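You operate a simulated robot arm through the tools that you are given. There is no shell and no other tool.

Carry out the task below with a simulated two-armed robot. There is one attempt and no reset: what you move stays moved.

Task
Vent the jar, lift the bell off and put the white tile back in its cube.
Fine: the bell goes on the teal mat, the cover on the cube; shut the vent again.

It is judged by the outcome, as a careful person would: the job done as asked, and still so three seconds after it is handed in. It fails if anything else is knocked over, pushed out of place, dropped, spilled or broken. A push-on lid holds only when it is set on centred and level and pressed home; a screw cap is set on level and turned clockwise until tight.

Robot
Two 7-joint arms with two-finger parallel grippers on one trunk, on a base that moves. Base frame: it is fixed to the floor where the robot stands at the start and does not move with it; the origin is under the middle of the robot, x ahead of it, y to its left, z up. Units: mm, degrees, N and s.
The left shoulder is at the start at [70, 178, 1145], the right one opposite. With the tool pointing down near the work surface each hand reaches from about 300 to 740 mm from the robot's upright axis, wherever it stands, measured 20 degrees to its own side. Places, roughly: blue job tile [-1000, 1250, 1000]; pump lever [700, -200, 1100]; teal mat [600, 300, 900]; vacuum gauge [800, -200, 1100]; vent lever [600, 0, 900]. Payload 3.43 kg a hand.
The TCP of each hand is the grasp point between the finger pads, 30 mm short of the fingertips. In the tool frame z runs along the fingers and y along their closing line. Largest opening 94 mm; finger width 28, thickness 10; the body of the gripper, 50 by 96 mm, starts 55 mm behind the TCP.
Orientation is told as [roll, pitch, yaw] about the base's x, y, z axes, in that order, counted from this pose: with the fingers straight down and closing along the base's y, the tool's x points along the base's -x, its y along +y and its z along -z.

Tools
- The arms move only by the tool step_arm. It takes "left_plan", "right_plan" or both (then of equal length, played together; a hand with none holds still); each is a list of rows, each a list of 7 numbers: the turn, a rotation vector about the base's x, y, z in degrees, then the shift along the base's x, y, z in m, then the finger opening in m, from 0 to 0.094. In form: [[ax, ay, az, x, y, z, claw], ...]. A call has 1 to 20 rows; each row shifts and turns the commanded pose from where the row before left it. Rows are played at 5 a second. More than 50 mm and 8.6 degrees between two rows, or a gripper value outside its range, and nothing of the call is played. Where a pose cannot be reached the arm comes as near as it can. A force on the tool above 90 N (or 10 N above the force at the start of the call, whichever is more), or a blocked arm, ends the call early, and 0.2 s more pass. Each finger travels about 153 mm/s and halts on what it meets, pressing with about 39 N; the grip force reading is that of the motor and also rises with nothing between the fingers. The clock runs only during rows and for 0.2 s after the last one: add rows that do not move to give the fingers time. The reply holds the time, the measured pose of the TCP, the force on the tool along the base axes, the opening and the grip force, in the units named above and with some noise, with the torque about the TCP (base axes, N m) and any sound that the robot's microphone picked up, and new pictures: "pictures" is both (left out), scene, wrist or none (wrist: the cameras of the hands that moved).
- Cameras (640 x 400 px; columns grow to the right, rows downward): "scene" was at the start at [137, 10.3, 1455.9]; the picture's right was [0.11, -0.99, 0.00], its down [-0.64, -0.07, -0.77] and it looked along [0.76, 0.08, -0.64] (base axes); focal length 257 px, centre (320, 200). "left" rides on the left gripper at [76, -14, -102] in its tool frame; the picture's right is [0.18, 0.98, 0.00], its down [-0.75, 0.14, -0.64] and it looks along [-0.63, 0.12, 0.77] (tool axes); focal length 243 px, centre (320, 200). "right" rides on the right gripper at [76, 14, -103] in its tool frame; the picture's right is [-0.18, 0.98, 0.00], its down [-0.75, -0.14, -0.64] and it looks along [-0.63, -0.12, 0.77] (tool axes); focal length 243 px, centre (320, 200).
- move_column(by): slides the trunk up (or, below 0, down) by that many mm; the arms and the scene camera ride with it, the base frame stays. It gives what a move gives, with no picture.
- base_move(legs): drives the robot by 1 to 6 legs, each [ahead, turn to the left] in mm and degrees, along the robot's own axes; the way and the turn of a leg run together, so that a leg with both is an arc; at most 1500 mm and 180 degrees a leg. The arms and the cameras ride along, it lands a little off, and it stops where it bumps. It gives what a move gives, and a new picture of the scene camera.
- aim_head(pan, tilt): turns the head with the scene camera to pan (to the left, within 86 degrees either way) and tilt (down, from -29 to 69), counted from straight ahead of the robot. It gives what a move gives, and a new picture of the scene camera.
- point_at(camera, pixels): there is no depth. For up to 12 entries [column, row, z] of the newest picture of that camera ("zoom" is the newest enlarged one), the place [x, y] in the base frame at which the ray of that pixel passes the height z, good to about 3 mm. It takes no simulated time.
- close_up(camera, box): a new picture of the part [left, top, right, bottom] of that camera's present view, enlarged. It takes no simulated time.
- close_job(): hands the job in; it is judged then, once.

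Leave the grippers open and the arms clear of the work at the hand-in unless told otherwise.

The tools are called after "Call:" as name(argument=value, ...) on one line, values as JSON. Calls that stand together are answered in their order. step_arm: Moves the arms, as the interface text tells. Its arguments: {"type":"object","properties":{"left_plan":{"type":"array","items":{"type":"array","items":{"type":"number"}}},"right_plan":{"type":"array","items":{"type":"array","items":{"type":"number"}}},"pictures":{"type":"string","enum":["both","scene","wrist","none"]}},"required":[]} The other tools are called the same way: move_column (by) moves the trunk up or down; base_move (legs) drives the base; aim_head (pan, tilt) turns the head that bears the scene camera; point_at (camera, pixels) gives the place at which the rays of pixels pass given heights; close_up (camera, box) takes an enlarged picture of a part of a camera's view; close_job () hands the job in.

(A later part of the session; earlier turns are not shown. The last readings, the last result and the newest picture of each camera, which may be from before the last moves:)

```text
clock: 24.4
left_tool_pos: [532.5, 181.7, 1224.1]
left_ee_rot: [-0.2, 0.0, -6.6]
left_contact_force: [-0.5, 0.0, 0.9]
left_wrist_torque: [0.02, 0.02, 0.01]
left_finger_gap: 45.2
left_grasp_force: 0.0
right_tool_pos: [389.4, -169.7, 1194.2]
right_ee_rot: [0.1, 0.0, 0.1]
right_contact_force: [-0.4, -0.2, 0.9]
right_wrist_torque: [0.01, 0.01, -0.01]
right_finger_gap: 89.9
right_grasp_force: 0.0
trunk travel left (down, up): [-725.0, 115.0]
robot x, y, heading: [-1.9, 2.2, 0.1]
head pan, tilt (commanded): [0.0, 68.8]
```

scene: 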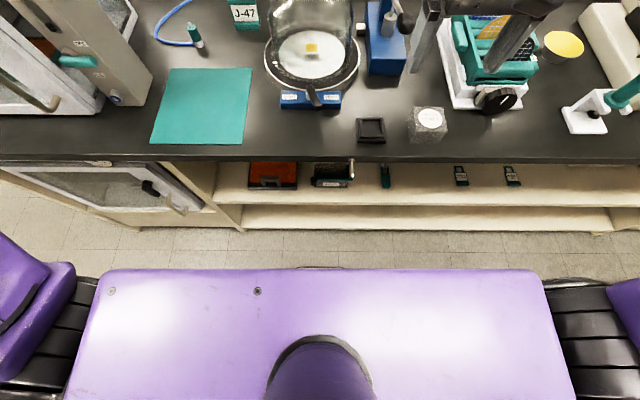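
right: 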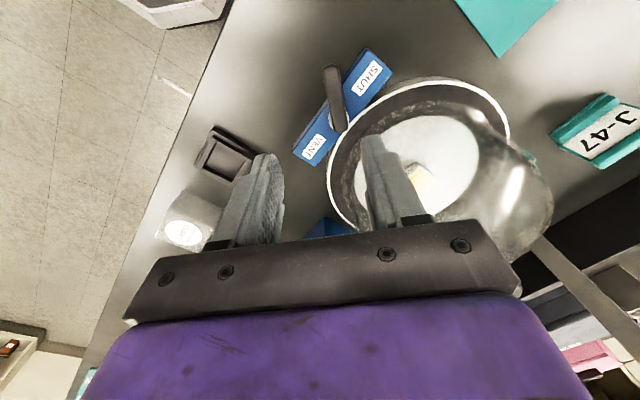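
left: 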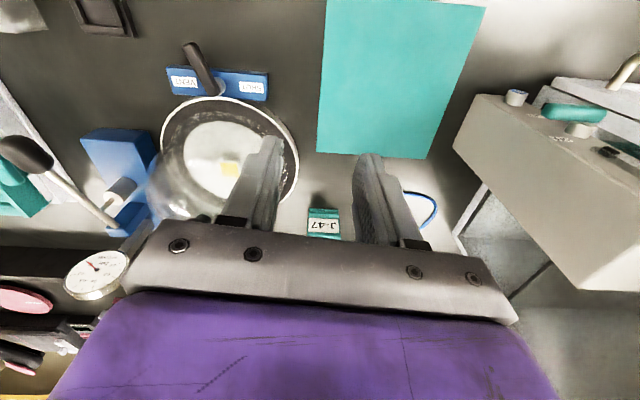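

The bench edge is well ahead of the robot, and the floor between is clear. I'll drive straight ahead 90 mm so the bell comes well within reach; both hands are high enough to clear everything.

Call:
base_move(legs=[[90, 0]])

```text
clock: 25.4
left_tool_pos: [618.3, 181.6, 1224.5]
left_ee_rot: [0.0, -0.1, -6.6]
left_contact_force: [-0.7, -0.6, -0.2]
left_wrist_torque: [0.02, -0.02, 0.01]
left_finger_gap: 44.8
left_grasp_force: 0.1
right_tool_pos: [477.2, -170.4, 1194.8]
right_ee_rot: [-0.1, -0.3, 0.1]
right_contact_force: [-0.6, 0.0, -0.3]
right_wrist_torque: [-0.02, -0.02, 0.02]
right_finger_gap: 90.0
right_grasp_force: 0.0
trunk travel left (down, up): [-725.0, 115.0]
robot x, y, heading: [86.5, -1.8, 0.0]
head pan, tilt (commanded): [0.0, 68.8]
```

scene: 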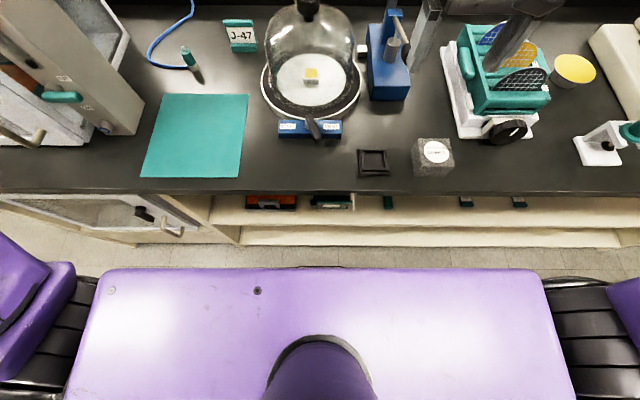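

Now at x of about 87. I'll bring the left hand above the bell's knob, open and with yaw unwound, and tilt the head to watch.

Call:
step_arm(left_plan=[[0, 0, 1.3, 0.015, -0.03, 0.005, 0.08], [0, 0, 1.3, 0.015, -0.03, 0.005, 0.08], [0, 0, 1.3, 0.015, -0.03, 0, 0.08], [0, 0, 1.3, 0.015, -0.03, 0, 0.08], [0, 0, 1.4, 0.015, -0.03, 0, 0.08], [0, 0, 0, 0.012, -0.01, 0, 0.08], [0, 0, 0, 0, 0, 0, 0.08]], pictures="wrist")

Call:
aim_head(pan=0, tilt=45)

```text
clock: 27.1
left_tool_pos: [690.8, 48.5, 1224.2]
left_ee_rot: [0.0, 0.0, 0.0]
left_contact_force: [0.3, -1.1, -0.1]
left_wrist_torque: [0.03, 0.02, -0.02]
left_finger_gap: 80.1
left_grasp_force: 0.1
left hand out of reach, approached as far as the arm can: row 5, 6
right_tool_pos: [480.3, -170.2, 1195.0]
right_ee_rot: [0.1, -0.1, 0.1]
right_contact_force: [0.3, 0.0, -0.6]
right_wrist_torque: [0.0, 0.01, 0.03]
right_finger_gap: 89.7
right_grasp_force: 0.1
trunk travel left (down, up): [-725.0, 115.0]
robot x, y, heading: [88.4, -0.9, -0.2]
head pan, tilt (commanded): [0.0, 68.8]
```

left: 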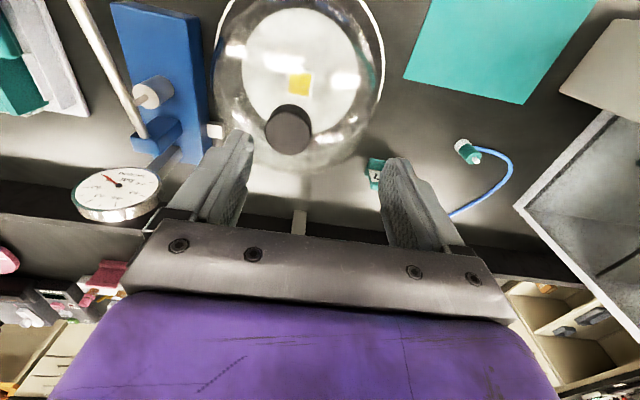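

```text
clock: 27.9
left_tool_pos: [689.6, 49.9, 1225.1]
left_ee_rot: [0.1, 0.0, 0.0]
left_contact_force: [0.1, 0.6, 0.4]
left_wrist_torque: [0.02, -0.02, -0.02]
left_finger_gap: 80.0
left_grasp_force: 0.0
right_tool_pos: [479.9, -170.6, 1193.7]
right_ee_rot: [0.1, 0.0, 0.2]
right_contact_force: [0.5, 0.4, 0.4]
right_wrist_torque: [0.04, -0.01, 0.0]
right_finger_gap: 90.2
right_grasp_force: 0.0
trunk travel left (down, up): [-725.0, 115.0]
robot x, y, heading: [89.1, 2.5, -0.3]
head pan, tilt (commanded): [0.0, 45.0]
```

scene: 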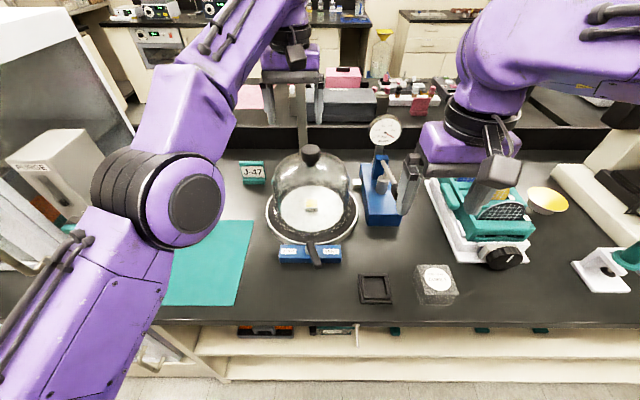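

The left arm can't reach further out at this height. From this view the knob's top is at about (290, 123); I'll compute its place, then raise the trunk so the shoulders are level with the work.

Call:
point_at(camera="left", pixels=[[290, 121, 1105], [290, 121, 1115], [290, 121, 1125], [268, 125, 1115], [312, 117, 1115]])

Call:
point_at(camera="scene", pixels=[[311, 148, 1105], [311, 148, 1115], [311, 148, 1125], [311, 165, 1080], [311, 165, 1090], [302, 152, 1110], [320, 152, 1110]])

Call:
close_up(camera="left", box=[200, 0, 400, 180])

Call:
close_up(camera="scene", box=[260, 130, 370, 240])

```text
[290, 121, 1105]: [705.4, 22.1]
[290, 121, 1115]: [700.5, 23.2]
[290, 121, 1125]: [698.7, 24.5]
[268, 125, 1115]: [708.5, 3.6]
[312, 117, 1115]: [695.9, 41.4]
```

```text
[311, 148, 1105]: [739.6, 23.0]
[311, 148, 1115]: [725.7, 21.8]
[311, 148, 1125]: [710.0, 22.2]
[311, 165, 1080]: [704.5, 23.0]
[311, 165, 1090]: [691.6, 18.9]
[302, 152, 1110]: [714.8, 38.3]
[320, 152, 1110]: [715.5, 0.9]
```

```text
2.22 times, centred on (300, 90) of left
```

zoom: 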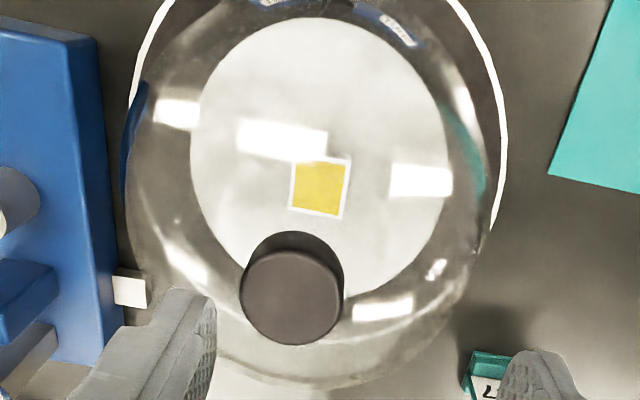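

```text
3.64 times, centred on (315, 185) of scene
```

zoom: 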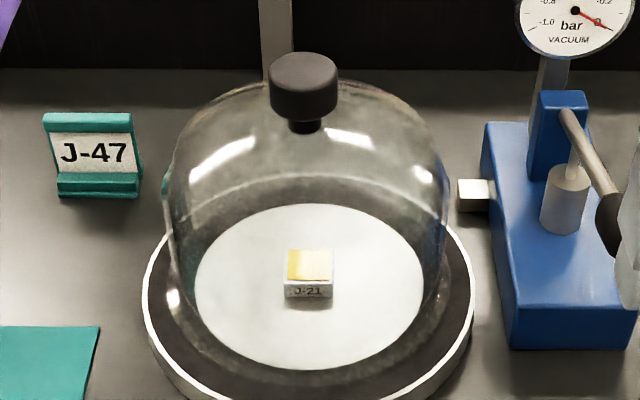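

I'll triangulate again using the knob's top-face centre: left (286.5, 133.7) and scene (310, 149.3).

Call:
point_at(camera="left", pixels=[[286.5, 133.7, 1095], [286.5, 133.7, 1105], [286.5, 133.7, 1115], [286.5, 133.7, 1125], [264, 136, 1110], [309, 131, 1110]])

Call:
point_at(camera="scene", pixels=[[310, 149.3, 1095], [310, 149.3, 1105], [310, 149.3, 1115], [310, 149.3, 1125], [311, 160, 1090], [311, 163, 1080]])

```text
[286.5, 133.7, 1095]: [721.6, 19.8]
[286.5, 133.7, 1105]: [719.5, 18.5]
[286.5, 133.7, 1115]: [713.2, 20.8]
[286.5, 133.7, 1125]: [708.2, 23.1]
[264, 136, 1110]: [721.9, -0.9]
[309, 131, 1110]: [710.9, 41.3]
```

```text
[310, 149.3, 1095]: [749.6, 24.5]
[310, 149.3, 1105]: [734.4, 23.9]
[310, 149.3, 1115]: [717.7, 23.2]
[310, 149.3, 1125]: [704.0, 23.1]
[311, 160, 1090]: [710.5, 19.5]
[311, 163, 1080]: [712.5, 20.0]
```

The knob is at (712, 22), top at z of about 1118, about 42 mm across and 22 mm tall. I'll raise the trunk 100 mm to gain reach.

Call:
move_column(by=100)

```text
clock: 29.3
left_tool_pos: [691.0, 48.7, 1323.2]
left_ee_rot: [0.0, 0.0, 0.1]
left_contact_force: [-0.1, 0.2, 0.1]
left_wrist_torque: [-0.03, 0.0, -0.01]
left_finger_gap: 80.1
left_grasp_force: 0.0
right_tool_pos: [481.3, -170.0, 1293.9]
right_ee_rot: [0.1, 0.0, 0.2]
right_contact_force: [0.6, 0.3, -0.4]
right_wrist_torque: [0.02, 0.02, 0.03]
right_finger_gap: 90.3
right_grasp_force: 0.0
trunk travel left (down, up): [-825.0, 15.0]
robot x, y, heading: [88.0, 0.9, -0.1]
head pan, tilt (commanded): [0.0, 45.0]
```

Now I'll lower the left hand a little and see where it settles, before lining it up over the knob.

Call:
step_arm(left_plan=[[0, 0, 0, 0, 0, -0.03, 0.08], [0, 0, 0, 0, 0, -0.03, 0.08], [0, 0, 0, 0, 0, -0.03, 0.08], [0, 0, 0, 0, 0, 0, 0.08]], pictures="wrist")

```text
clock: 30.3
left_tool_pos: [688.1, 49.7, 1233.4]
left_ee_rot: [-0.1, -0.1, -0.1]
left_contact_force: [-0.2, -0.4, 0.0]
left_wrist_torque: [0.0, -0.01, 0.02]
left_finger_gap: 80.0
left_grasp_force: 0.0
right_tool_pos: [480.1, -169.4, 1294.2]
right_ee_rot: [0.0, 0.1, 0.1]
right_contact_force: [-0.3, -0.7, -0.1]
right_wrist_torque: [0.0, 0.02, -0.04]
right_finger_gap: 90.1
right_grasp_force: 0.0
trunk travel left (down, up): [-825.0, 15.0]
robot x, y, heading: [87.6, 0.7, -0.4]
head pan, tilt (commanded): [0.0, 45.0]
```

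left: 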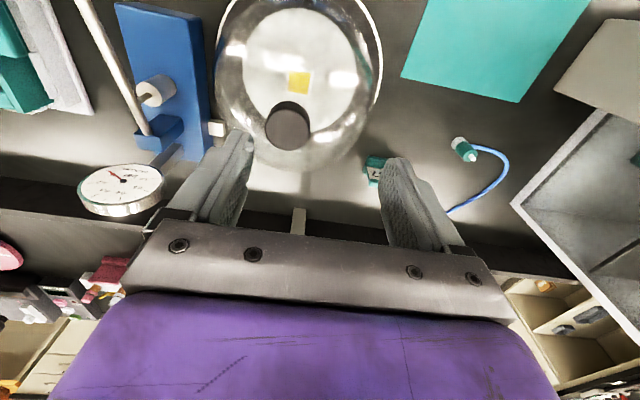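

Commanded pose matches measured. Next I'll move over the knob at (712, 22) and down to z 1190, with fingertips still well above it.

Call:
step_arm(left_plan=[[0, 0, 0, 0.008, -0.009, -0.014, 0.08], [0, 0, 0, 0.008, -0.009, -0.014, 0.08], [0, 0, 0, 0.008, -0.009, -0.014, 0.08], [0, 0, 0, 0, 0, 0, 0.08]], pictures="both")

```text
clock: 31.3
left_tool_pos: [713.3, 22.5, 1192.6]
left_ee_rot: [0.0, 0.0, 0.1]
left_contact_force: [-0.3, -0.4, -0.6]
left_wrist_torque: [0.0, 0.01, 0.0]
left_finger_gap: 79.8
left_grasp_force: 0.0
right_tool_pos: [480.4, -169.4, 1294.6]
right_ee_rot: [-0.1, 0.0, 0.2]
right_contact_force: [0.5, 0.6, 0.5]
right_wrist_torque: [0.01, -0.01, -0.02]
right_finger_gap: 90.1
right_grasp_force: 0.0
trunk travel left (down, up): [-825.0, 15.0]
robot x, y, heading: [88.3, 1.1, -0.1]
head pan, tilt (commanded): [0.0, 45.0]
```

scene: 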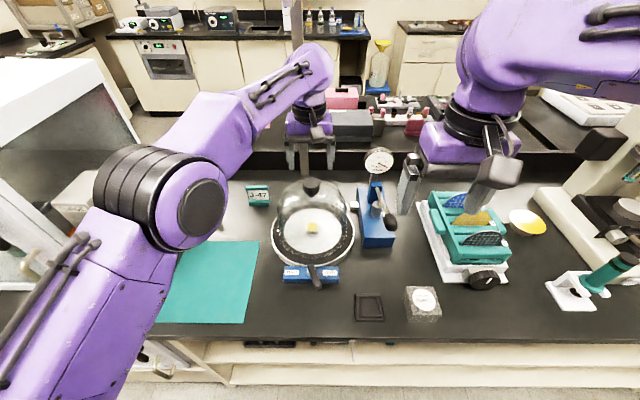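
left: 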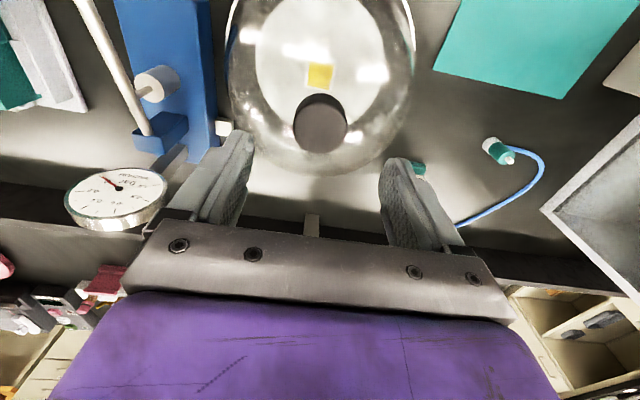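

Reached. I'll verify the knob's centre from this nearer view, knob top at about (320, 130).

Call:
close_up(camera="left", box=[260, 60, 380, 180])

Call:
close_up(camera="scene", box=[270, 150, 360, 240])

```text
3.33 times, centred on (320, 120) of left
```

zoom: 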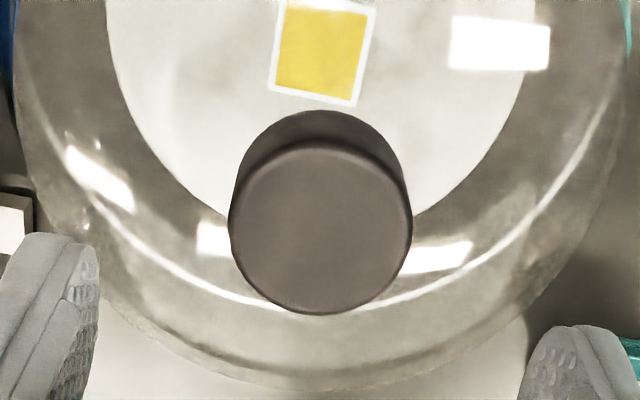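

```text
4.44 times, centred on (315, 195) of scene
```

zoom: 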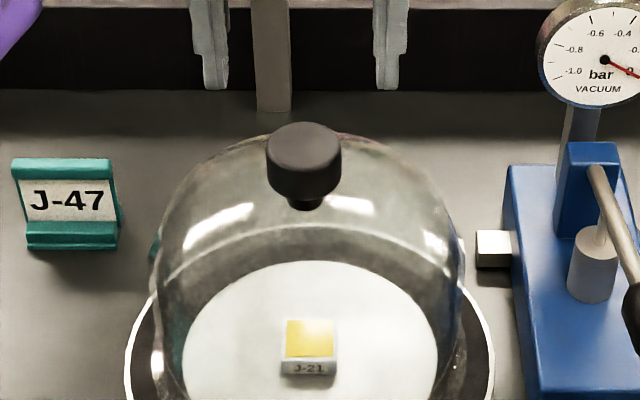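

I'll triangulate the knob's top: left (320.3, 128.4), scene (311.6, 183).

Call:
point_at(camera="left", pixels=[[320.3, 128.4, 1110], [320.3, 128.4, 1118], [320.3, 128.4, 1126], [292.7, 130, 1116], [348, 126, 1116]])

Call:
point_at(camera="scene", pixels=[[311.6, 183, 1110], [311.6, 183, 1118], [311.6, 183, 1126], [311.6, 193.5, 1095], [311.6, 193.5, 1100], [311.6, 196, 1085], [311.6, 196, 1090]])

```text
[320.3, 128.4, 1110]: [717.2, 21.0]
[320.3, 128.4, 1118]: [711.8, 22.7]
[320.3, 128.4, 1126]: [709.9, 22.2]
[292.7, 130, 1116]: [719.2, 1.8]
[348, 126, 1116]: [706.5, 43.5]
```

```text
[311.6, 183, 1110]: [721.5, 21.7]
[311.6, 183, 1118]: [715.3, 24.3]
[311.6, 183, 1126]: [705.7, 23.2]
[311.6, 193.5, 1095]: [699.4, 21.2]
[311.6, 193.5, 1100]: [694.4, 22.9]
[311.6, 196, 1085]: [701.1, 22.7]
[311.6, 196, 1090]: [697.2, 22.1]
```

The knob's centre is (712.5, 22.5), top at z of about 1119, right under the hand. I'll lower to z 1116, so the tips are at about 1086 just above the dome's shoulder, and look before closing.

Call:
step_arm(left_plan=[[0, 0, 0, 0, 0, -0.026, 0.08], [0, 0, 0, 0, 0, -0.026, 0.08], [0, 0, 0, 0, 0, -0.015, 0.08], [0, 0, 0, 0, 0, -0.009, 0.08], [0, 0, 0, 0, 0, 0, 0.08]], pictures="both")

Call:
close_up(camera="scene", box=[270, 140, 360, 230])

```text
clock: 32.5
left_tool_pos: [714.2, 22.8, 1116.5]
left_ee_rot: [0.0, -0.1, 0.0]
left_contact_force: [-0.6, 0.1, -0.8]
left_wrist_torque: [0.01, 0.0, -0.02]
left_finger_gap: 80.0
left_grasp_force: 0.0
right_tool_pos: [480.2, -169.9, 1294.0]
right_ee_rot: [0.0, 0.1, 0.1]
right_contact_force: [-0.2, 0.7, -0.6]
right_wrist_torque: [-0.02, -0.03, 0.03]
right_finger_gap: 89.9
right_grasp_force: 0.0
trunk travel left (down, up): [-825.0, 15.0]
robot x, y, heading: [91.1, 1.3, -0.1]
head pan, tilt (commanded): [0.0, 45.0]
```

scene: 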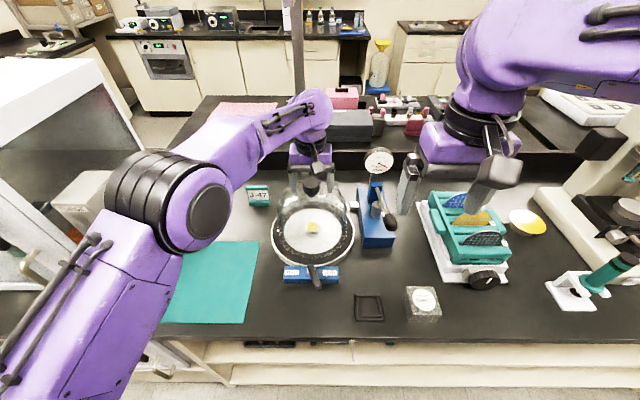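
left: 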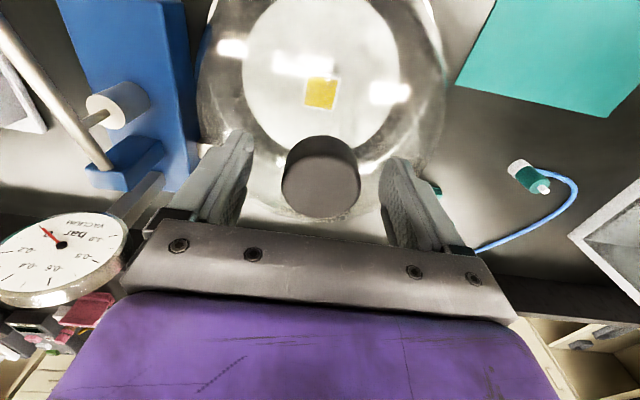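

```text
4.44 times, centred on (315, 185) of scene
```

zoom: 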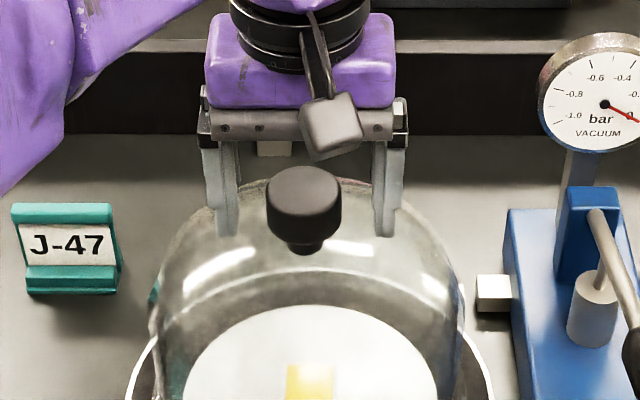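

The fingers straddle the knob centrally. I'll close on it.

Call:
step_arm(left_plan=[[0, 0, 0, 0, 0, 0, 0.03], [0, 0, 0, 0, 0, 0, 0.02], [0, 0, 0, 0, 0, 0, 0.02], [0, 0, 0, 0, 0, 0, 0.02]], pictures="wrist")

```text
clock: 33.5
left_tool_pos: [713.3, 21.4, 1116.0]
left_ee_rot: [0.0, 0.1, 0.0]
left_contact_force: [0.6, 1.0, 0.2]
left_wrist_torque: [0.01, 0.03, -0.01]
left_finger_gap: 45.0
left_grasp_force: 39.3
right_tool_pos: [480.9, -169.7, 1294.6]
right_ee_rot: [0.0, 0.0, 0.0]
right_contact_force: [-1.0, 0.0, 0.0]
right_wrist_torque: [-0.01, 0.02, 0.02]
right_finger_gap: 90.1
right_grasp_force: 0.2
trunk travel left (down, up): [-825.0, 15.0]
robot x, y, heading: [90.9, -0.1, -0.2]
head pan, tilt (commanded): [0.0, 45.0]
```

left: 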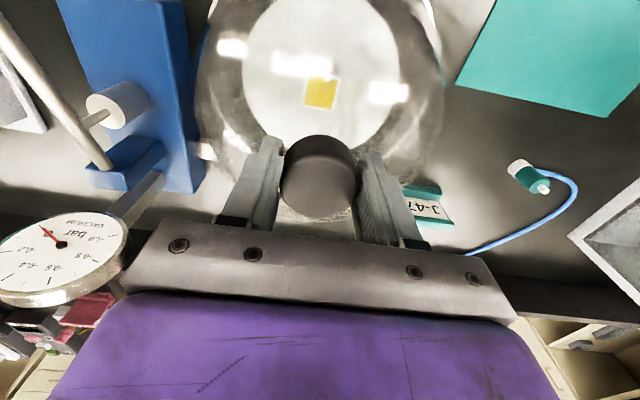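

Gripped with a 45 mm gap. I'll lift gently a few millimetres to feel the weight and check that it comes free.

Call:
step_arm(left_plan=[[0, 0, 0, 0, 0, 0.004, 0.02], [0, 0, 0, 0, 0, 0.006, 0.02], [0, 0, 0, 0, 0, 0, 0.02]], pictures="both")

Call:
close_up(camera="scene", box=[260, 150, 370, 260])

```text
clock: 34.3
left_tool_pos: [715.1, 21.9, 1126.3]
left_ee_rot: [0.1, 0.0, 0.0]
left_contact_force: [0.1, -0.5, -3.9]
left_wrist_torque: [-0.02, 0.01, -0.01]
left_finger_gap: 44.9
left_grasp_force: 39.3
right_tool_pos: [479.5, -169.9, 1293.5]
right_ee_rot: [0.0, 0.1, 0.1]
right_contact_force: [0.3, -0.7, 0.1]
right_wrist_torque: [0.01, 0.0, -0.05]
right_finger_gap: 90.0
right_grasp_force: 0.0
trunk travel left (down, up): [-825.0, 15.0]
robot x, y, heading: [89.6, 3.7, -0.1]
head pan, tilt (commanded): [0.0, 45.0]
```

scene: 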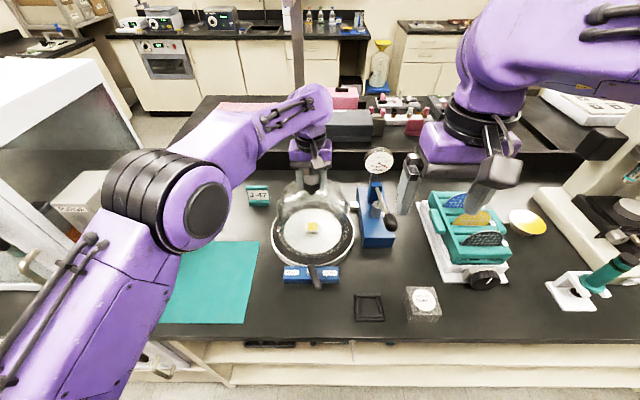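
left: 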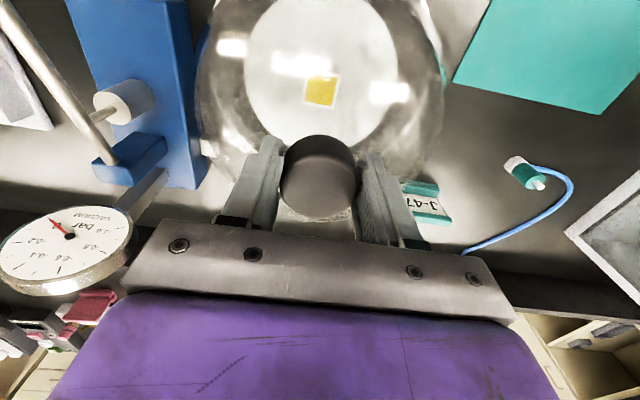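

```text
3.64 times, centred on (315, 205) of scene
```

zoom: 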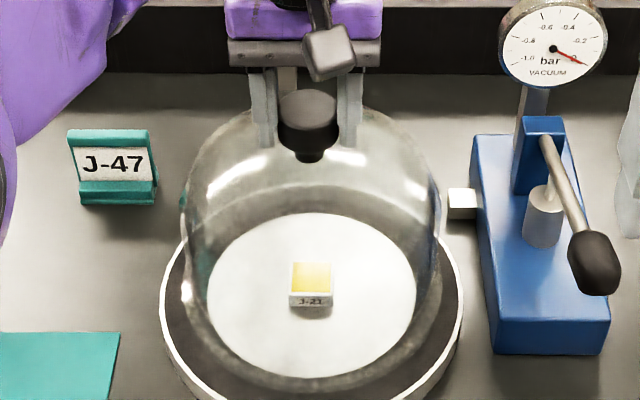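

The bell is free and weighs about 4 N. I'll measure the mat's right corners while it's only slightly raised, then lift on.

Call:
point_at(camera="scene", pixels=[[259, 242, 901], [243, 323, 901], [270, 238, 915], [355, 238, 915]])

Call:
step_arm(left_plan=[[0, 0, 0, 0, 0, 0.012, 0.02], [0, 0, 0, 0, 0, 0.015, 0.02], [0, 0, 0, -0.001, 0, 0.015, 0.02], [0, 0, 0, -0.001, 0, 0.015, 0.02], [0, 0, 0, -0.002, 0, 0.015, 0.02], [0, 0, 0, 0, 0, 0, 0.02]], pictures="both")

```text
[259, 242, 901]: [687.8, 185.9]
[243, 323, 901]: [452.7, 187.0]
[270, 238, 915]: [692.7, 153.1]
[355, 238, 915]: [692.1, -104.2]
```

```text
clock: 35.7
left_tool_pos: [711.1, 22.7, 1198.4]
left_ee_rot: [0.0, 0.1, 0.0]
left_contact_force: [0.0, 0.2, -3.9]
left_wrist_torque: [0.0, 0.0, 0.02]
left_finger_gap: 45.0
left_grasp_force: 39.3
right_tool_pos: [481.2, -170.1, 1294.2]
right_ee_rot: [0.1, 0.1, 0.1]
right_contact_force: [0.9, 1.0, 0.1]
right_wrist_torque: [-0.03, -0.05, -0.02]
right_finger_gap: 90.0
right_grasp_force: 0.1
trunk travel left (down, up): [-825.0, 15.0]
robot x, y, heading: [89.4, 3.1, 0.2]
head pan, tilt (commanded): [0.0, 45.0]
```

scene: 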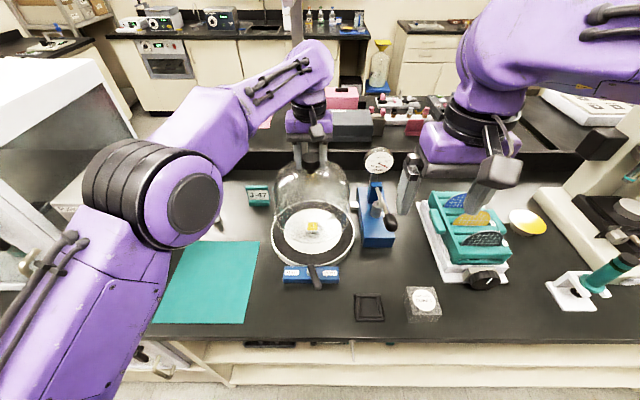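
left: 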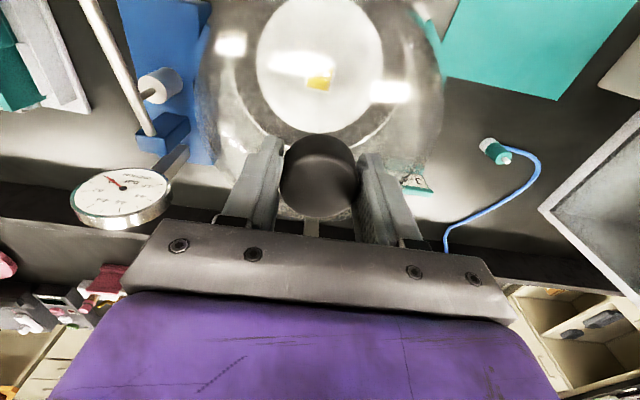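

The bell is up, and its rim is well above the tile. The mat spans about x 453–688, y 186–415, so I'll carry the bell over its middle at (570, 300).

Call:
step_arm(left_plan=[[0, 0, 0, -0.01, 0.012, 0, 0.02], [0, 0, 0, -0.0125, 0.024, 0, 0.02], [0, 0, 0, -0.0125, 0.024, 0, 0.02], [0, 0, 0, -0.0125, 0.025, 0, 0.02], [0, 0, 0, -0.0125, 0.025, 0, 0.02], [0, 0, 0, -0.0125, 0.025, 0, 0.02], [0, 0, 0, -0.0125, 0.025, 0, 0.02], [0, 0, 0, -0.0125, 0.025, 0, 0.02], [0, 0, 0, -0.0125, 0.025, 0, 0.02], [0, 0, 0, -0.0125, 0.025, 0, 0.02], [0, 0, 0, -0.0125, 0.025, 0, 0.02], [0, 0, 0, -0.006, 0.017, 0, 0.02], [0, 0, 0, 0, 0, 0, 0.02]], pictures="both")

```text
clock: 38.5
left_tool_pos: [570.3, 299.2, 1199.2]
left_ee_rot: [0.0, 0.0, 0.0]
left_contact_force: [0.8, 0.3, -5.7]
left_wrist_torque: [0.0, 0.05, 0.01]
left_finger_gap: 44.8
left_grasp_force: 38.6
right_tool_pos: [480.9, -169.2, 1294.7]
right_ee_rot: [0.0, 0.0, 0.1]
right_contact_force: [0.2, 0.6, 0.0]
right_wrist_torque: [0.01, -0.01, 0.0]
right_finger_gap: 90.0
right_grasp_force: 0.1
trunk travel left (down, up): [-825.0, 15.0]
robot x, y, heading: [90.6, 1.2, 0.0]
head pan, tilt (commanded): [0.0, 45.0]
```

scene: 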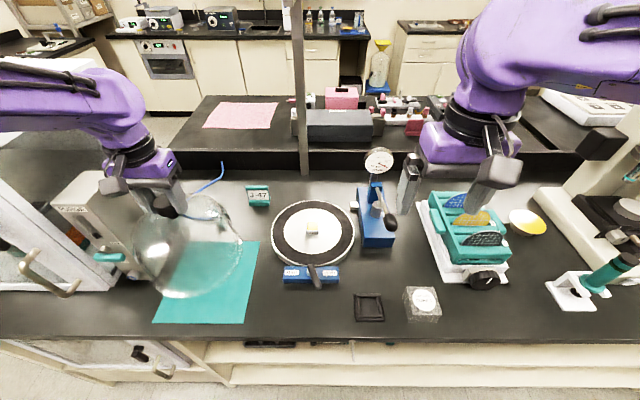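
left: 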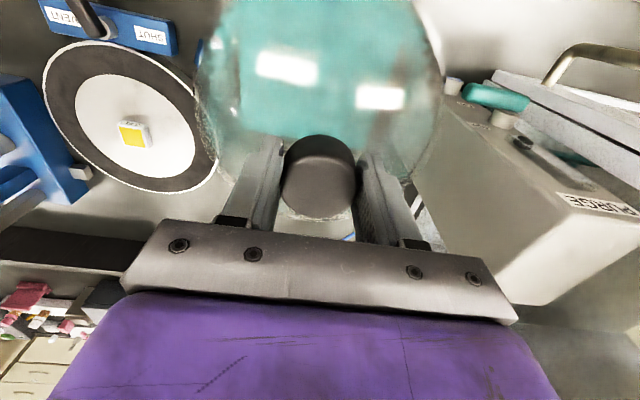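

The bell hangs over the mat with room to the purge box. I'll lower it, quickly at first, then in small steps to feel for contact.

Call:
step_arm(left_plan=[[0, 0, 0, 0, -0.001, -0.015, 0.02], [0, 0, 0, 0, -0.001, -0.02, 0.02], [0, 0, 0, 0, 0, -0.02, 0.02], [0, 0, 0, 0, 0, -0.015, 0.02], [0, 0, 0, 0, 0, -0.01, 0.02], [0, 0, 0, 0, 0, -0.004, 0.02], [0, 0, 0, 0, 0, 0, 0.02]], pictures="both")

Call:
close_up(camera="scene", box=[90, 160, 290, 335])

```text
clock: 40.1
left_tool_pos: [568.3, 298.4, 1113.4]
left_ee_rot: [0.0, -0.1, -0.1]
left_contact_force: [0.1, -0.5, -4.5]
left_wrist_torque: [0.03, 0.0, 0.01]
left_finger_gap: 45.0
left_grasp_force: 38.6
right_tool_pos: [479.6, -169.9, 1294.2]
right_ee_rot: [0.0, 0.0, 0.1]
right_contact_force: [0.0, -0.4, 0.4]
right_wrist_torque: [0.01, 0.01, 0.01]
right_finger_gap: 89.9
right_grasp_force: 0.0
trunk travel left (down, up): [-825.0, 15.0]
robot x, y, heading: [89.4, -2.1, 0.1]
head pan, tilt (commanded): [0.0, 45.0]
```

scene: 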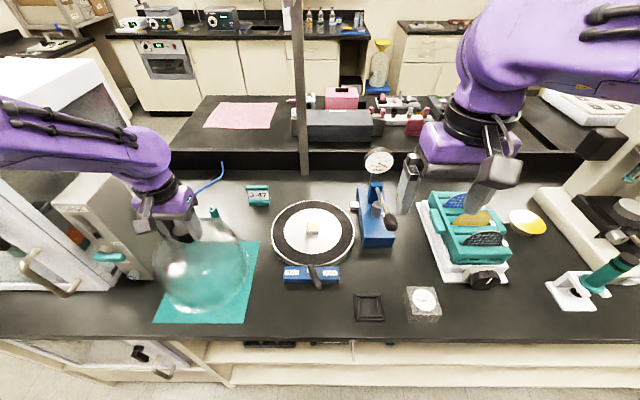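
left: 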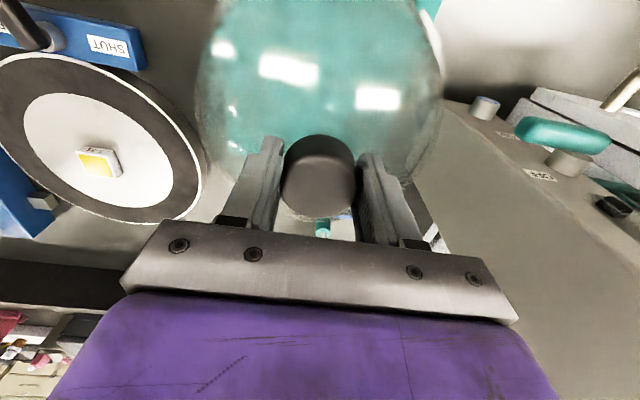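

```text
2.29 times, centred on (190, 248) of scene
```

zoom: 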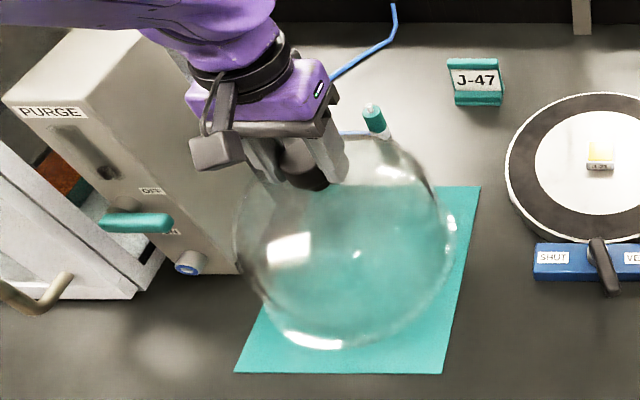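

Still in the air. I'll check the mat's left edge and the bell's rim position before the last millimetres.

Call:
point_at(camera="scene", pixels=[[153, 323, 901], [243, 323, 901], [259, 242, 901], [186, 313, 912], [248, 259, 912], [154, 270, 912]])

```text
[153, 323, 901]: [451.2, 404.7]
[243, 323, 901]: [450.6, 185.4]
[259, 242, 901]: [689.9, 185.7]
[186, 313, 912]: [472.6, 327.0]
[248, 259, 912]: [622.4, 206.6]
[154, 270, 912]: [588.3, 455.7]
```

The mat is x 451–690, y 186–405. I'll nudge the bell 3 mm right to centre it, then lower in small steps, checking the force.

Call:
step_arm(left_plan=[[0, 0, 0, 0.001, -0.003, -0.002, 0.02], [0, 0, 0, 0, 0, -0.002, 0.02], [0, 0, 0, 0, 0, -0.002, 0.02], [0, 0, 0, 0, 0, 0, 0.02]], pictures="none")

Call:
step_arm(left_plan=[[0, 0, 0, 0, 0, -0.002, 0.02], [0, 0, 0, 0, 0, 0, 0.02]], pictures="none")

```text
clock: 41.1
left_tool_pos: [569.3, 294.4, 1107.8]
left_ee_rot: [0.0, 0.0, 0.1]
left_contact_force: [-0.8, -0.6, -4.5]
left_wrist_torque: [0.01, 0.05, -0.02]
left_finger_gap: 44.5
left_grasp_force: 39.5
right_tool_pos: [481.2, -169.3, 1294.2]
right_ee_rot: [0.0, 0.0, 0.1]
right_contact_force: [0.3, 0.0, -0.1]
right_wrist_torque: [-0.01, 0.0, 0.01]
right_finger_gap: 89.9
right_grasp_force: 0.0
trunk travel left (down, up): [-825.0, 15.0]
robot x, y, heading: [90.5, 2.3, -0.2]
head pan, tilt (commanded): [0.0, 45.0]
```

```text
clock: 41.7
left_tool_pos: [570.8, 294.7, 1105.1]
left_ee_rot: [-0.1, 0.0, 0.0]
left_contact_force: [-0.3, -0.7, -3.9]
left_wrist_torque: [-0.03, 0.0, 0.01]
left_finger_gap: 44.8
left_grasp_force: 39.4
right_tool_pos: [481.5, -169.1, 1293.3]
right_ee_rot: [0.0, 0.1, 0.1]
right_contact_force: [-0.7, -0.3, 0.0]
right_wrist_torque: [0.03, 0.02, 0.0]
right_finger_gap: 89.8
right_grasp_force: 0.0
trunk travel left (down, up): [-825.0, 15.0]
robot x, y, heading: [87.8, 1.5, -0.1]
head pan, tilt (commanded): [0.0, 45.0]
```

Still carrying the full weight at z 1105. I'll continue down in 2 mm steps.

Call:
step_arm(left_plan=[[0, 0, 0, 0, 0, -0.002, 0.02], [0, 0, 0, 0, 0, 0, 0.02]], pictures="none")

Call:
step_arm(left_plan=[[0, 0, 0, 0, 0, -0.002, 0.02], [0, 0, 0, 0, 0, 0, 0.02]], pictures="none")

Call:
step_arm(left_plan=[[0, 0, 0, 0, 0, -0.002, 0.02], [0, 0, 0, 0, 0, 0, 0.02]], pictures="none")

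```text
clock: 42.3
left_tool_pos: [570.3, 295.0, 1103.9]
left_ee_rot: [-0.1, 0.0, -0.1]
left_contact_force: [0.3, 0.2, -4.4]
left_wrist_torque: [-0.03, 0.04, -0.01]
left_finger_gap: 45.0
left_grasp_force: 38.8
right_tool_pos: [480.7, -168.6, 1295.2]
right_ee_rot: [0.0, -0.1, 0.1]
right_contact_force: [-0.5, 0.1, -0.5]
right_wrist_torque: [0.03, 0.03, 0.0]
right_finger_gap: 89.7
right_grasp_force: 0.0
trunk travel left (down, up): [-825.0, 15.0]
robot x, y, heading: [92.4, 4.4, -0.1]
head pan, tilt (commanded): [0.0, 45.0]
```

```text
clock: 42.9
left_tool_pos: [569.0, 294.6, 1102.1]
left_ee_rot: [0.0, 0.0, 0.1]
left_contact_force: [0.3, 0.4, -4.9]
left_wrist_torque: [0.0, 0.02, -0.04]
left_finger_gap: 44.9
left_grasp_force: 39.0
right_tool_pos: [480.2, -170.0, 1292.0]
right_ee_rot: [-0.1, 0.0, 0.1]
right_contact_force: [0.1, -0.2, 0.0]
right_wrist_torque: [0.01, 0.01, -0.02]
right_finger_gap: 89.9
right_grasp_force: 0.2
trunk travel left (down, up): [-825.0, 15.0]
robot x, y, heading: [87.6, -0.4, -0.1]
head pan, tilt (commanded): [0.0, 45.0]
```

```text
clock: 43.5
left_tool_pos: [569.9, 294.4, 1100.8]
left_ee_rot: [0.0, 0.0, 0.0]
left_contact_force: [0.5, 0.2, -3.8]
left_wrist_torque: [0.0, 0.02, 0.01]
left_finger_gap: 44.6
left_grasp_force: 38.9
right_tool_pos: [480.5, -167.8, 1293.6]
right_ee_rot: [0.0, 0.1, 0.1]
right_contact_force: [-0.2, -0.5, 0.4]
right_wrist_torque: [-0.05, 0.0, 0.0]
right_finger_gap: 90.0
right_grasp_force: 0.1
trunk travel left (down, up): [-825.0, 15.0]
robot x, y, heading: [91.1, 2.7, 0.1]
head pan, tilt (commanded): [0.0, 45.0]
```

Still hanging free; on down in 2 mm steps.

Call:
step_arm(left_plan=[[0, 0, 0, 0, 0, -0.002, 0.02], [0, 0, 0, 0, 0, 0, 0.02]], pictures="none")

Call:
step_arm(left_plan=[[0, 0, 0, 0, 0, -0.002, 0.02], [0, 0, 0, 0, 0, 0, 0.02]], pictures="both")

Call:
close_up(camera="scene", box=[130, 200, 270, 335])

```text
clock: 44.1
left_tool_pos: [569.0, 294.5, 1098.4]
left_ee_rot: [0.1, 0.0, -0.1]
left_contact_force: [-0.1, 0.0, -4.0]
left_wrist_torque: [-0.01, 0.03, -0.03]
left_finger_gap: 44.8
left_grasp_force: 38.8
right_tool_pos: [481.3, -169.5, 1295.0]
right_ee_rot: [0.0, 0.0, 0.1]
right_contact_force: [0.3, 0.1, -0.1]
right_wrist_torque: [0.01, 0.04, 0.0]
right_finger_gap: 90.0
right_grasp_force: 0.1
trunk travel left (down, up): [-825.0, 15.0]
robot x, y, heading: [91.6, 2.8, 0.1]
head pan, tilt (commanded): [0.0, 45.0]
```

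```text
clock: 44.7
left_tool_pos: [570.6, 293.5, 1095.6]
left_ee_rot: [0.0, 0.0, -0.1]
left_contact_force: [0.1, -0.8, -4.6]
left_wrist_torque: [-0.01, 0.04, -0.01]
left_finger_gap: 44.9
left_grasp_force: 39.3
right_tool_pos: [481.2, -170.2, 1294.4]
right_ee_rot: [0.0, 0.0, 0.0]
right_contact_force: [0.2, 0.2, -0.1]
right_wrist_torque: [0.0, 0.0, 0.01]
right_finger_gap: 89.9
right_grasp_force: 0.0
trunk travel left (down, up): [-825.0, 15.0]
robot x, y, heading: [89.5, -0.1, -0.0]
head pan, tilt (commanded): [0.0, 45.0]
```

scene: 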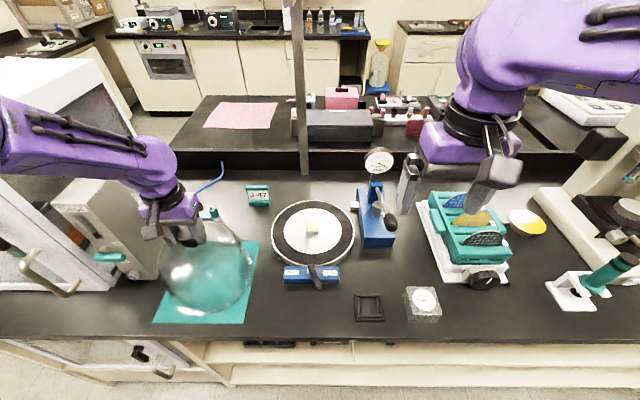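
left: 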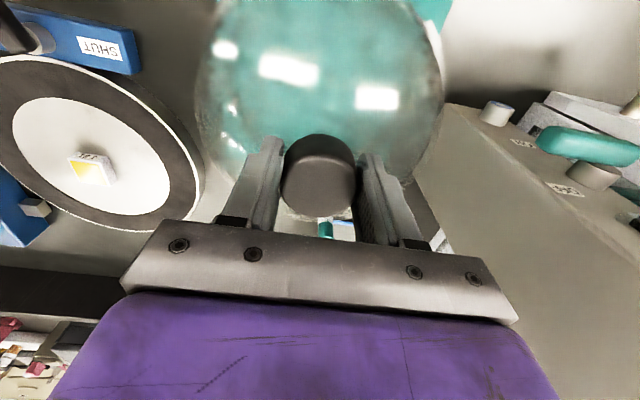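

```text
2.96 times, centred on (200, 268) of scene
```

zoom: 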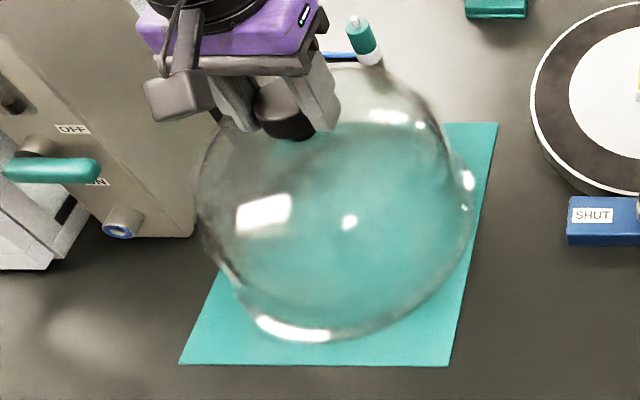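

The rim still looks about 10 mm above the mat. I'll continue in 2 mm rows, checking the force.

Call:
step_arm(left_plan=[[0, 0, 0, 0, 0, -0.002, 0.02], [0, 0, 0, 0, 0, -0.002, 0.02], [0, 0, 0, 0, 0, 0, 0.02]], pictures="none")

Call:
step_arm(left_plan=[[0, 0, 0, 0, 0, -0.002, 0.02], [0, 0, 0, 0, 0, 0, 0.02]], pictures="none")

Call:
step_arm(left_plan=[[0, 0, 0, 0, 0, -0.002, 0.02], [0, 0, 0, 0, 0, 0, 0.02]], pictures="none")

```text
clock: 45.5
left_tool_pos: [570.1, 293.9, 1094.7]
left_ee_rot: [0.1, -0.5, 0.0]
left_contact_force: [8.4, 7.1, 27.7]
left_wrist_torque: [0.07, -0.29, 0.05]
left_finger_gap: 44.6
left_grasp_force: 38.8
right_tool_pos: [478.3, -170.5, 1295.0]
right_ee_rot: [0.1, -0.1, 0.0]
right_contact_force: [-0.2, -1.2, 0.3]
right_wrist_torque: [-0.01, 0.04, 0.03]
right_finger_gap: 89.9
right_grasp_force: 0.1
trunk travel left (down, up): [-825.0, 15.0]
robot x, y, heading: [90.8, 1.7, 0.0]
head pan, tilt (commanded): [0.0, 45.0]
```

```text
clock: 46.1
left_tool_pos: [571.3, 293.6, 1091.8]
left_ee_rot: [0.0, -0.3, 0.0]
left_contact_force: [12.4, 6.6, 28.5]
left_wrist_torque: [0.02, -0.39, 0.05]
left_finger_gap: 44.3
left_grasp_force: 38.9
right_tool_pos: [479.7, -170.0, 1294.8]
right_ee_rot: [0.1, 0.0, 0.2]
right_contact_force: [-0.3, 0.9, 0.2]
right_wrist_torque: [0.0, 0.0, -0.01]
right_finger_gap: 90.2
right_grasp_force: 0.1
trunk travel left (down, up): [-825.0, 15.0]
robot x, y, heading: [87.5, 1.1, -0.0]
head pan, tilt (commanded): [0.0, 45.0]
```

```text
clock: 46.7
left_tool_pos: [570.5, 293.9, 1089.2]
left_ee_rot: [-0.1, -0.2, 0.0]
left_contact_force: [12.8, 5.4, 27.4]
left_wrist_torque: [0.06, -0.2, -0.08]
left_finger_gap: 44.2
left_grasp_force: 38.9
right_tool_pos: [479.2, -169.9, 1295.3]
right_ee_rot: [0.0, 0.0, 0.0]
right_contact_force: [-0.3, -0.1, 0.8]
right_wrist_torque: [-0.02, 0.0, -0.01]
right_finger_gap: 90.0
right_grasp_force: 0.0
trunk travel left (down, up): [-825.0, 15.0]
robot x, y, heading: [90.2, -0.2, -0.1]
head pan, tilt (commanded): [0.0, 45.0]
```

At about z 1095 the bell touched down; the fingers have slipped a little on the knob and press with about 28 N. I'll look at how it sits, before easing off.

Call:
close_up(camera="scene", box=[100, 180, 280, 335])

Call:
close_up(camera="left", box=[180, 0, 480, 240])

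```text
2.58 times, centred on (190, 258) of scene
```

zoom: 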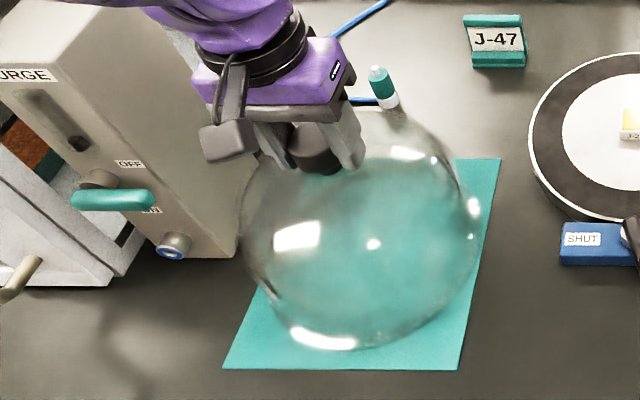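

```text
1.67 times, centred on (330, 120) of left
```

zoom: 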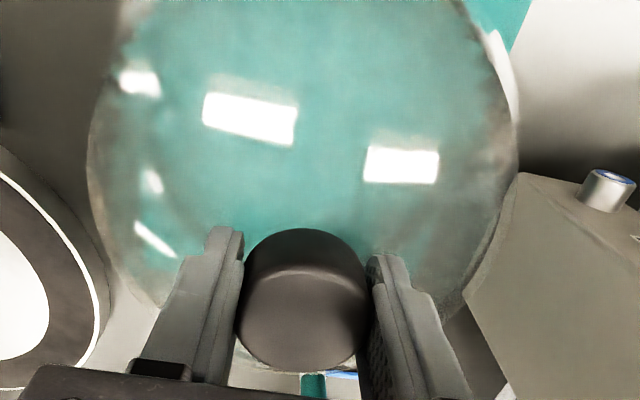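

I'll check the purge box's nearest bottom corner (157, 280) against the bell's left side to rule out contact there.

Call:
point_at(camera="scene", pixels=[[157, 280, 900], [150, 284, 900], [193, 312, 901], [160, 272, 905], [249, 262, 905]])

```text
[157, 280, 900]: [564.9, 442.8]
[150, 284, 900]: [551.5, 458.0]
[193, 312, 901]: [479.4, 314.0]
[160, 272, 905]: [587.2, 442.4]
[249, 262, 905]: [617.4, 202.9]
```

The purge box is well clear (over 40 mm), so the bell is simply standing on the mat. I'll ease the pressure off slightly, then open the fingers.

Call:
step_arm(left_plan=[[0, 0, 0, 0, 0, 0.0015, 0.02], [0, 0, 0, 0, 0, 0, 0.02]], pictures="none")

```text
clock: 47.3
left_tool_pos: [570.9, 294.3, 1089.6]
left_ee_rot: [-0.1, 0.1, -0.1]
left_contact_force: [11.5, 2.7, 14.4]
left_wrist_torque: [-0.12, -1.07, 0.08]
left_finger_gap: 44.1
left_grasp_force: 38.6
right_tool_pos: [480.4, -169.9, 1293.0]
right_ee_rot: [0.1, 0.0, 0.1]
right_contact_force: [-0.2, -0.7, 0.0]
right_wrist_torque: [0.0, 0.01, 0.02]
right_finger_gap: 90.1
right_grasp_force: 0.0
trunk travel left (down, up): [-825.0, 15.0]
robot x, y, heading: [91.0, 3.8, -0.2]
head pan, tilt (commanded): [0.0, 45.0]
```

Call:
step_arm(left_plan=[[0, 0, 0, 0, 0, 0.001, 0.02], [0, 0, 0, 0, 0, 0, 0.02]], pictures="none")

```text
clock: 47.9
left_tool_pos: [569.3, 291.6, 1089.7]
left_ee_rot: [0.0, 0.2, -0.1]
left_contact_force: [3.6, -0.1, 0.5]
left_wrist_torque: [-0.01, -0.38, -0.03]
left_finger_gap: 43.8
left_grasp_force: 38.8
right_tool_pos: [480.6, -171.4, 1293.5]
right_ee_rot: [0.1, 0.0, 0.1]
right_contact_force: [0.2, 0.6, -0.6]
right_wrist_torque: [0.01, 0.0, 0.03]
right_finger_gap: 89.9
right_grasp_force: 0.0
trunk travel left (down, up): [-825.0, 15.0]
robot x, y, heading: [85.3, 0.7, -0.2]
head pan, tilt (commanded): [0.0, 45.0]
```

The load is now on the mat (force near zero). I'll open the fingers slowly and look.

Call:
step_arm(left_plan=[[0, 0, 0, 0, 0, 0, 0.045], [0, 0, 0, 0, 0, 0, 0.05], [0, 0, 0, 0, 0, 0, 0.065], [0, 0, 0, 0, 0, 0, 0.08], [0, 0, 0, 0, 0, 0, 0.08]], pictures="both")

Call:
close_up(camera="scene", box=[100, 180, 280, 335])

```text
clock: 49.1
left_tool_pos: [570.1, 293.8, 1091.1]
left_ee_rot: [0.0, 0.0, -0.1]
left_contact_force: [-0.9, -0.5, 0.0]
left_wrist_torque: [0.01, -0.03, -0.02]
left_finger_gap: 80.2
left_grasp_force: 0.1
right_tool_pos: [480.5, -169.1, 1293.5]
right_ee_rot: [0.0, 0.0, 0.1]
right_contact_force: [1.0, 0.3, -0.9]
right_wrist_torque: [0.0, -0.01, -0.02]
right_finger_gap: 90.0
right_grasp_force: 0.0
trunk travel left (down, up): [-825.0, 15.0]
robot x, y, heading: [89.3, 1.3, -0.4]
head pan, tilt (commanded): [0.0, 45.0]
```

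scene: 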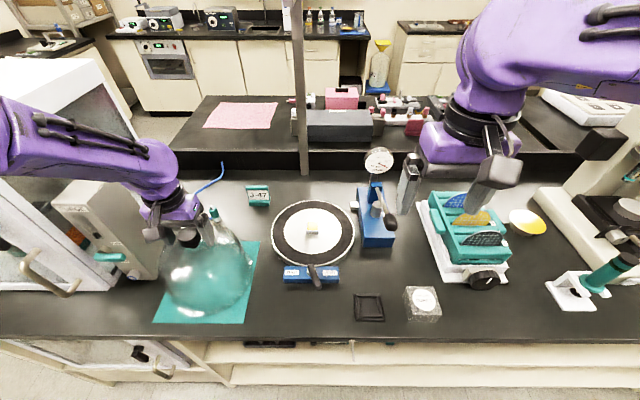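
left: 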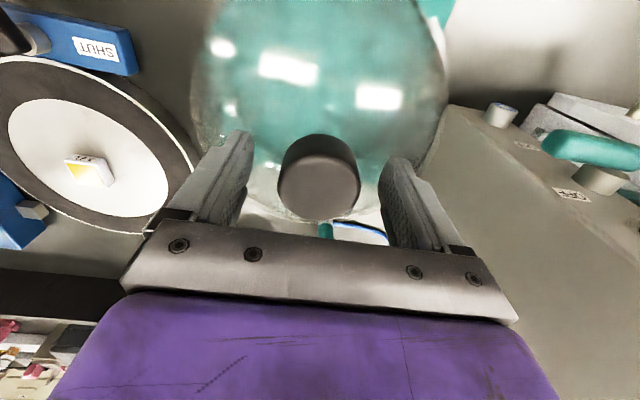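

```text
2.58 times, centred on (190, 258) of scene
```

zoom: 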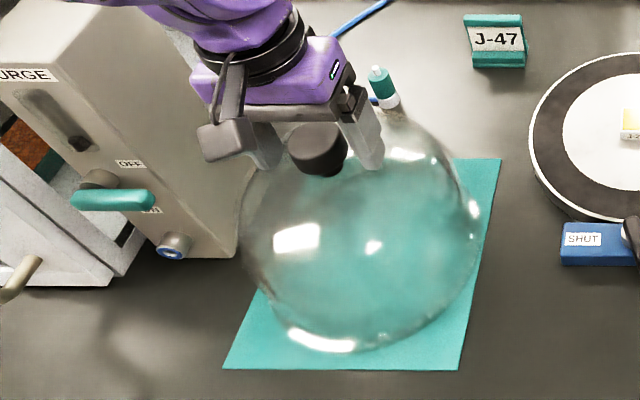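

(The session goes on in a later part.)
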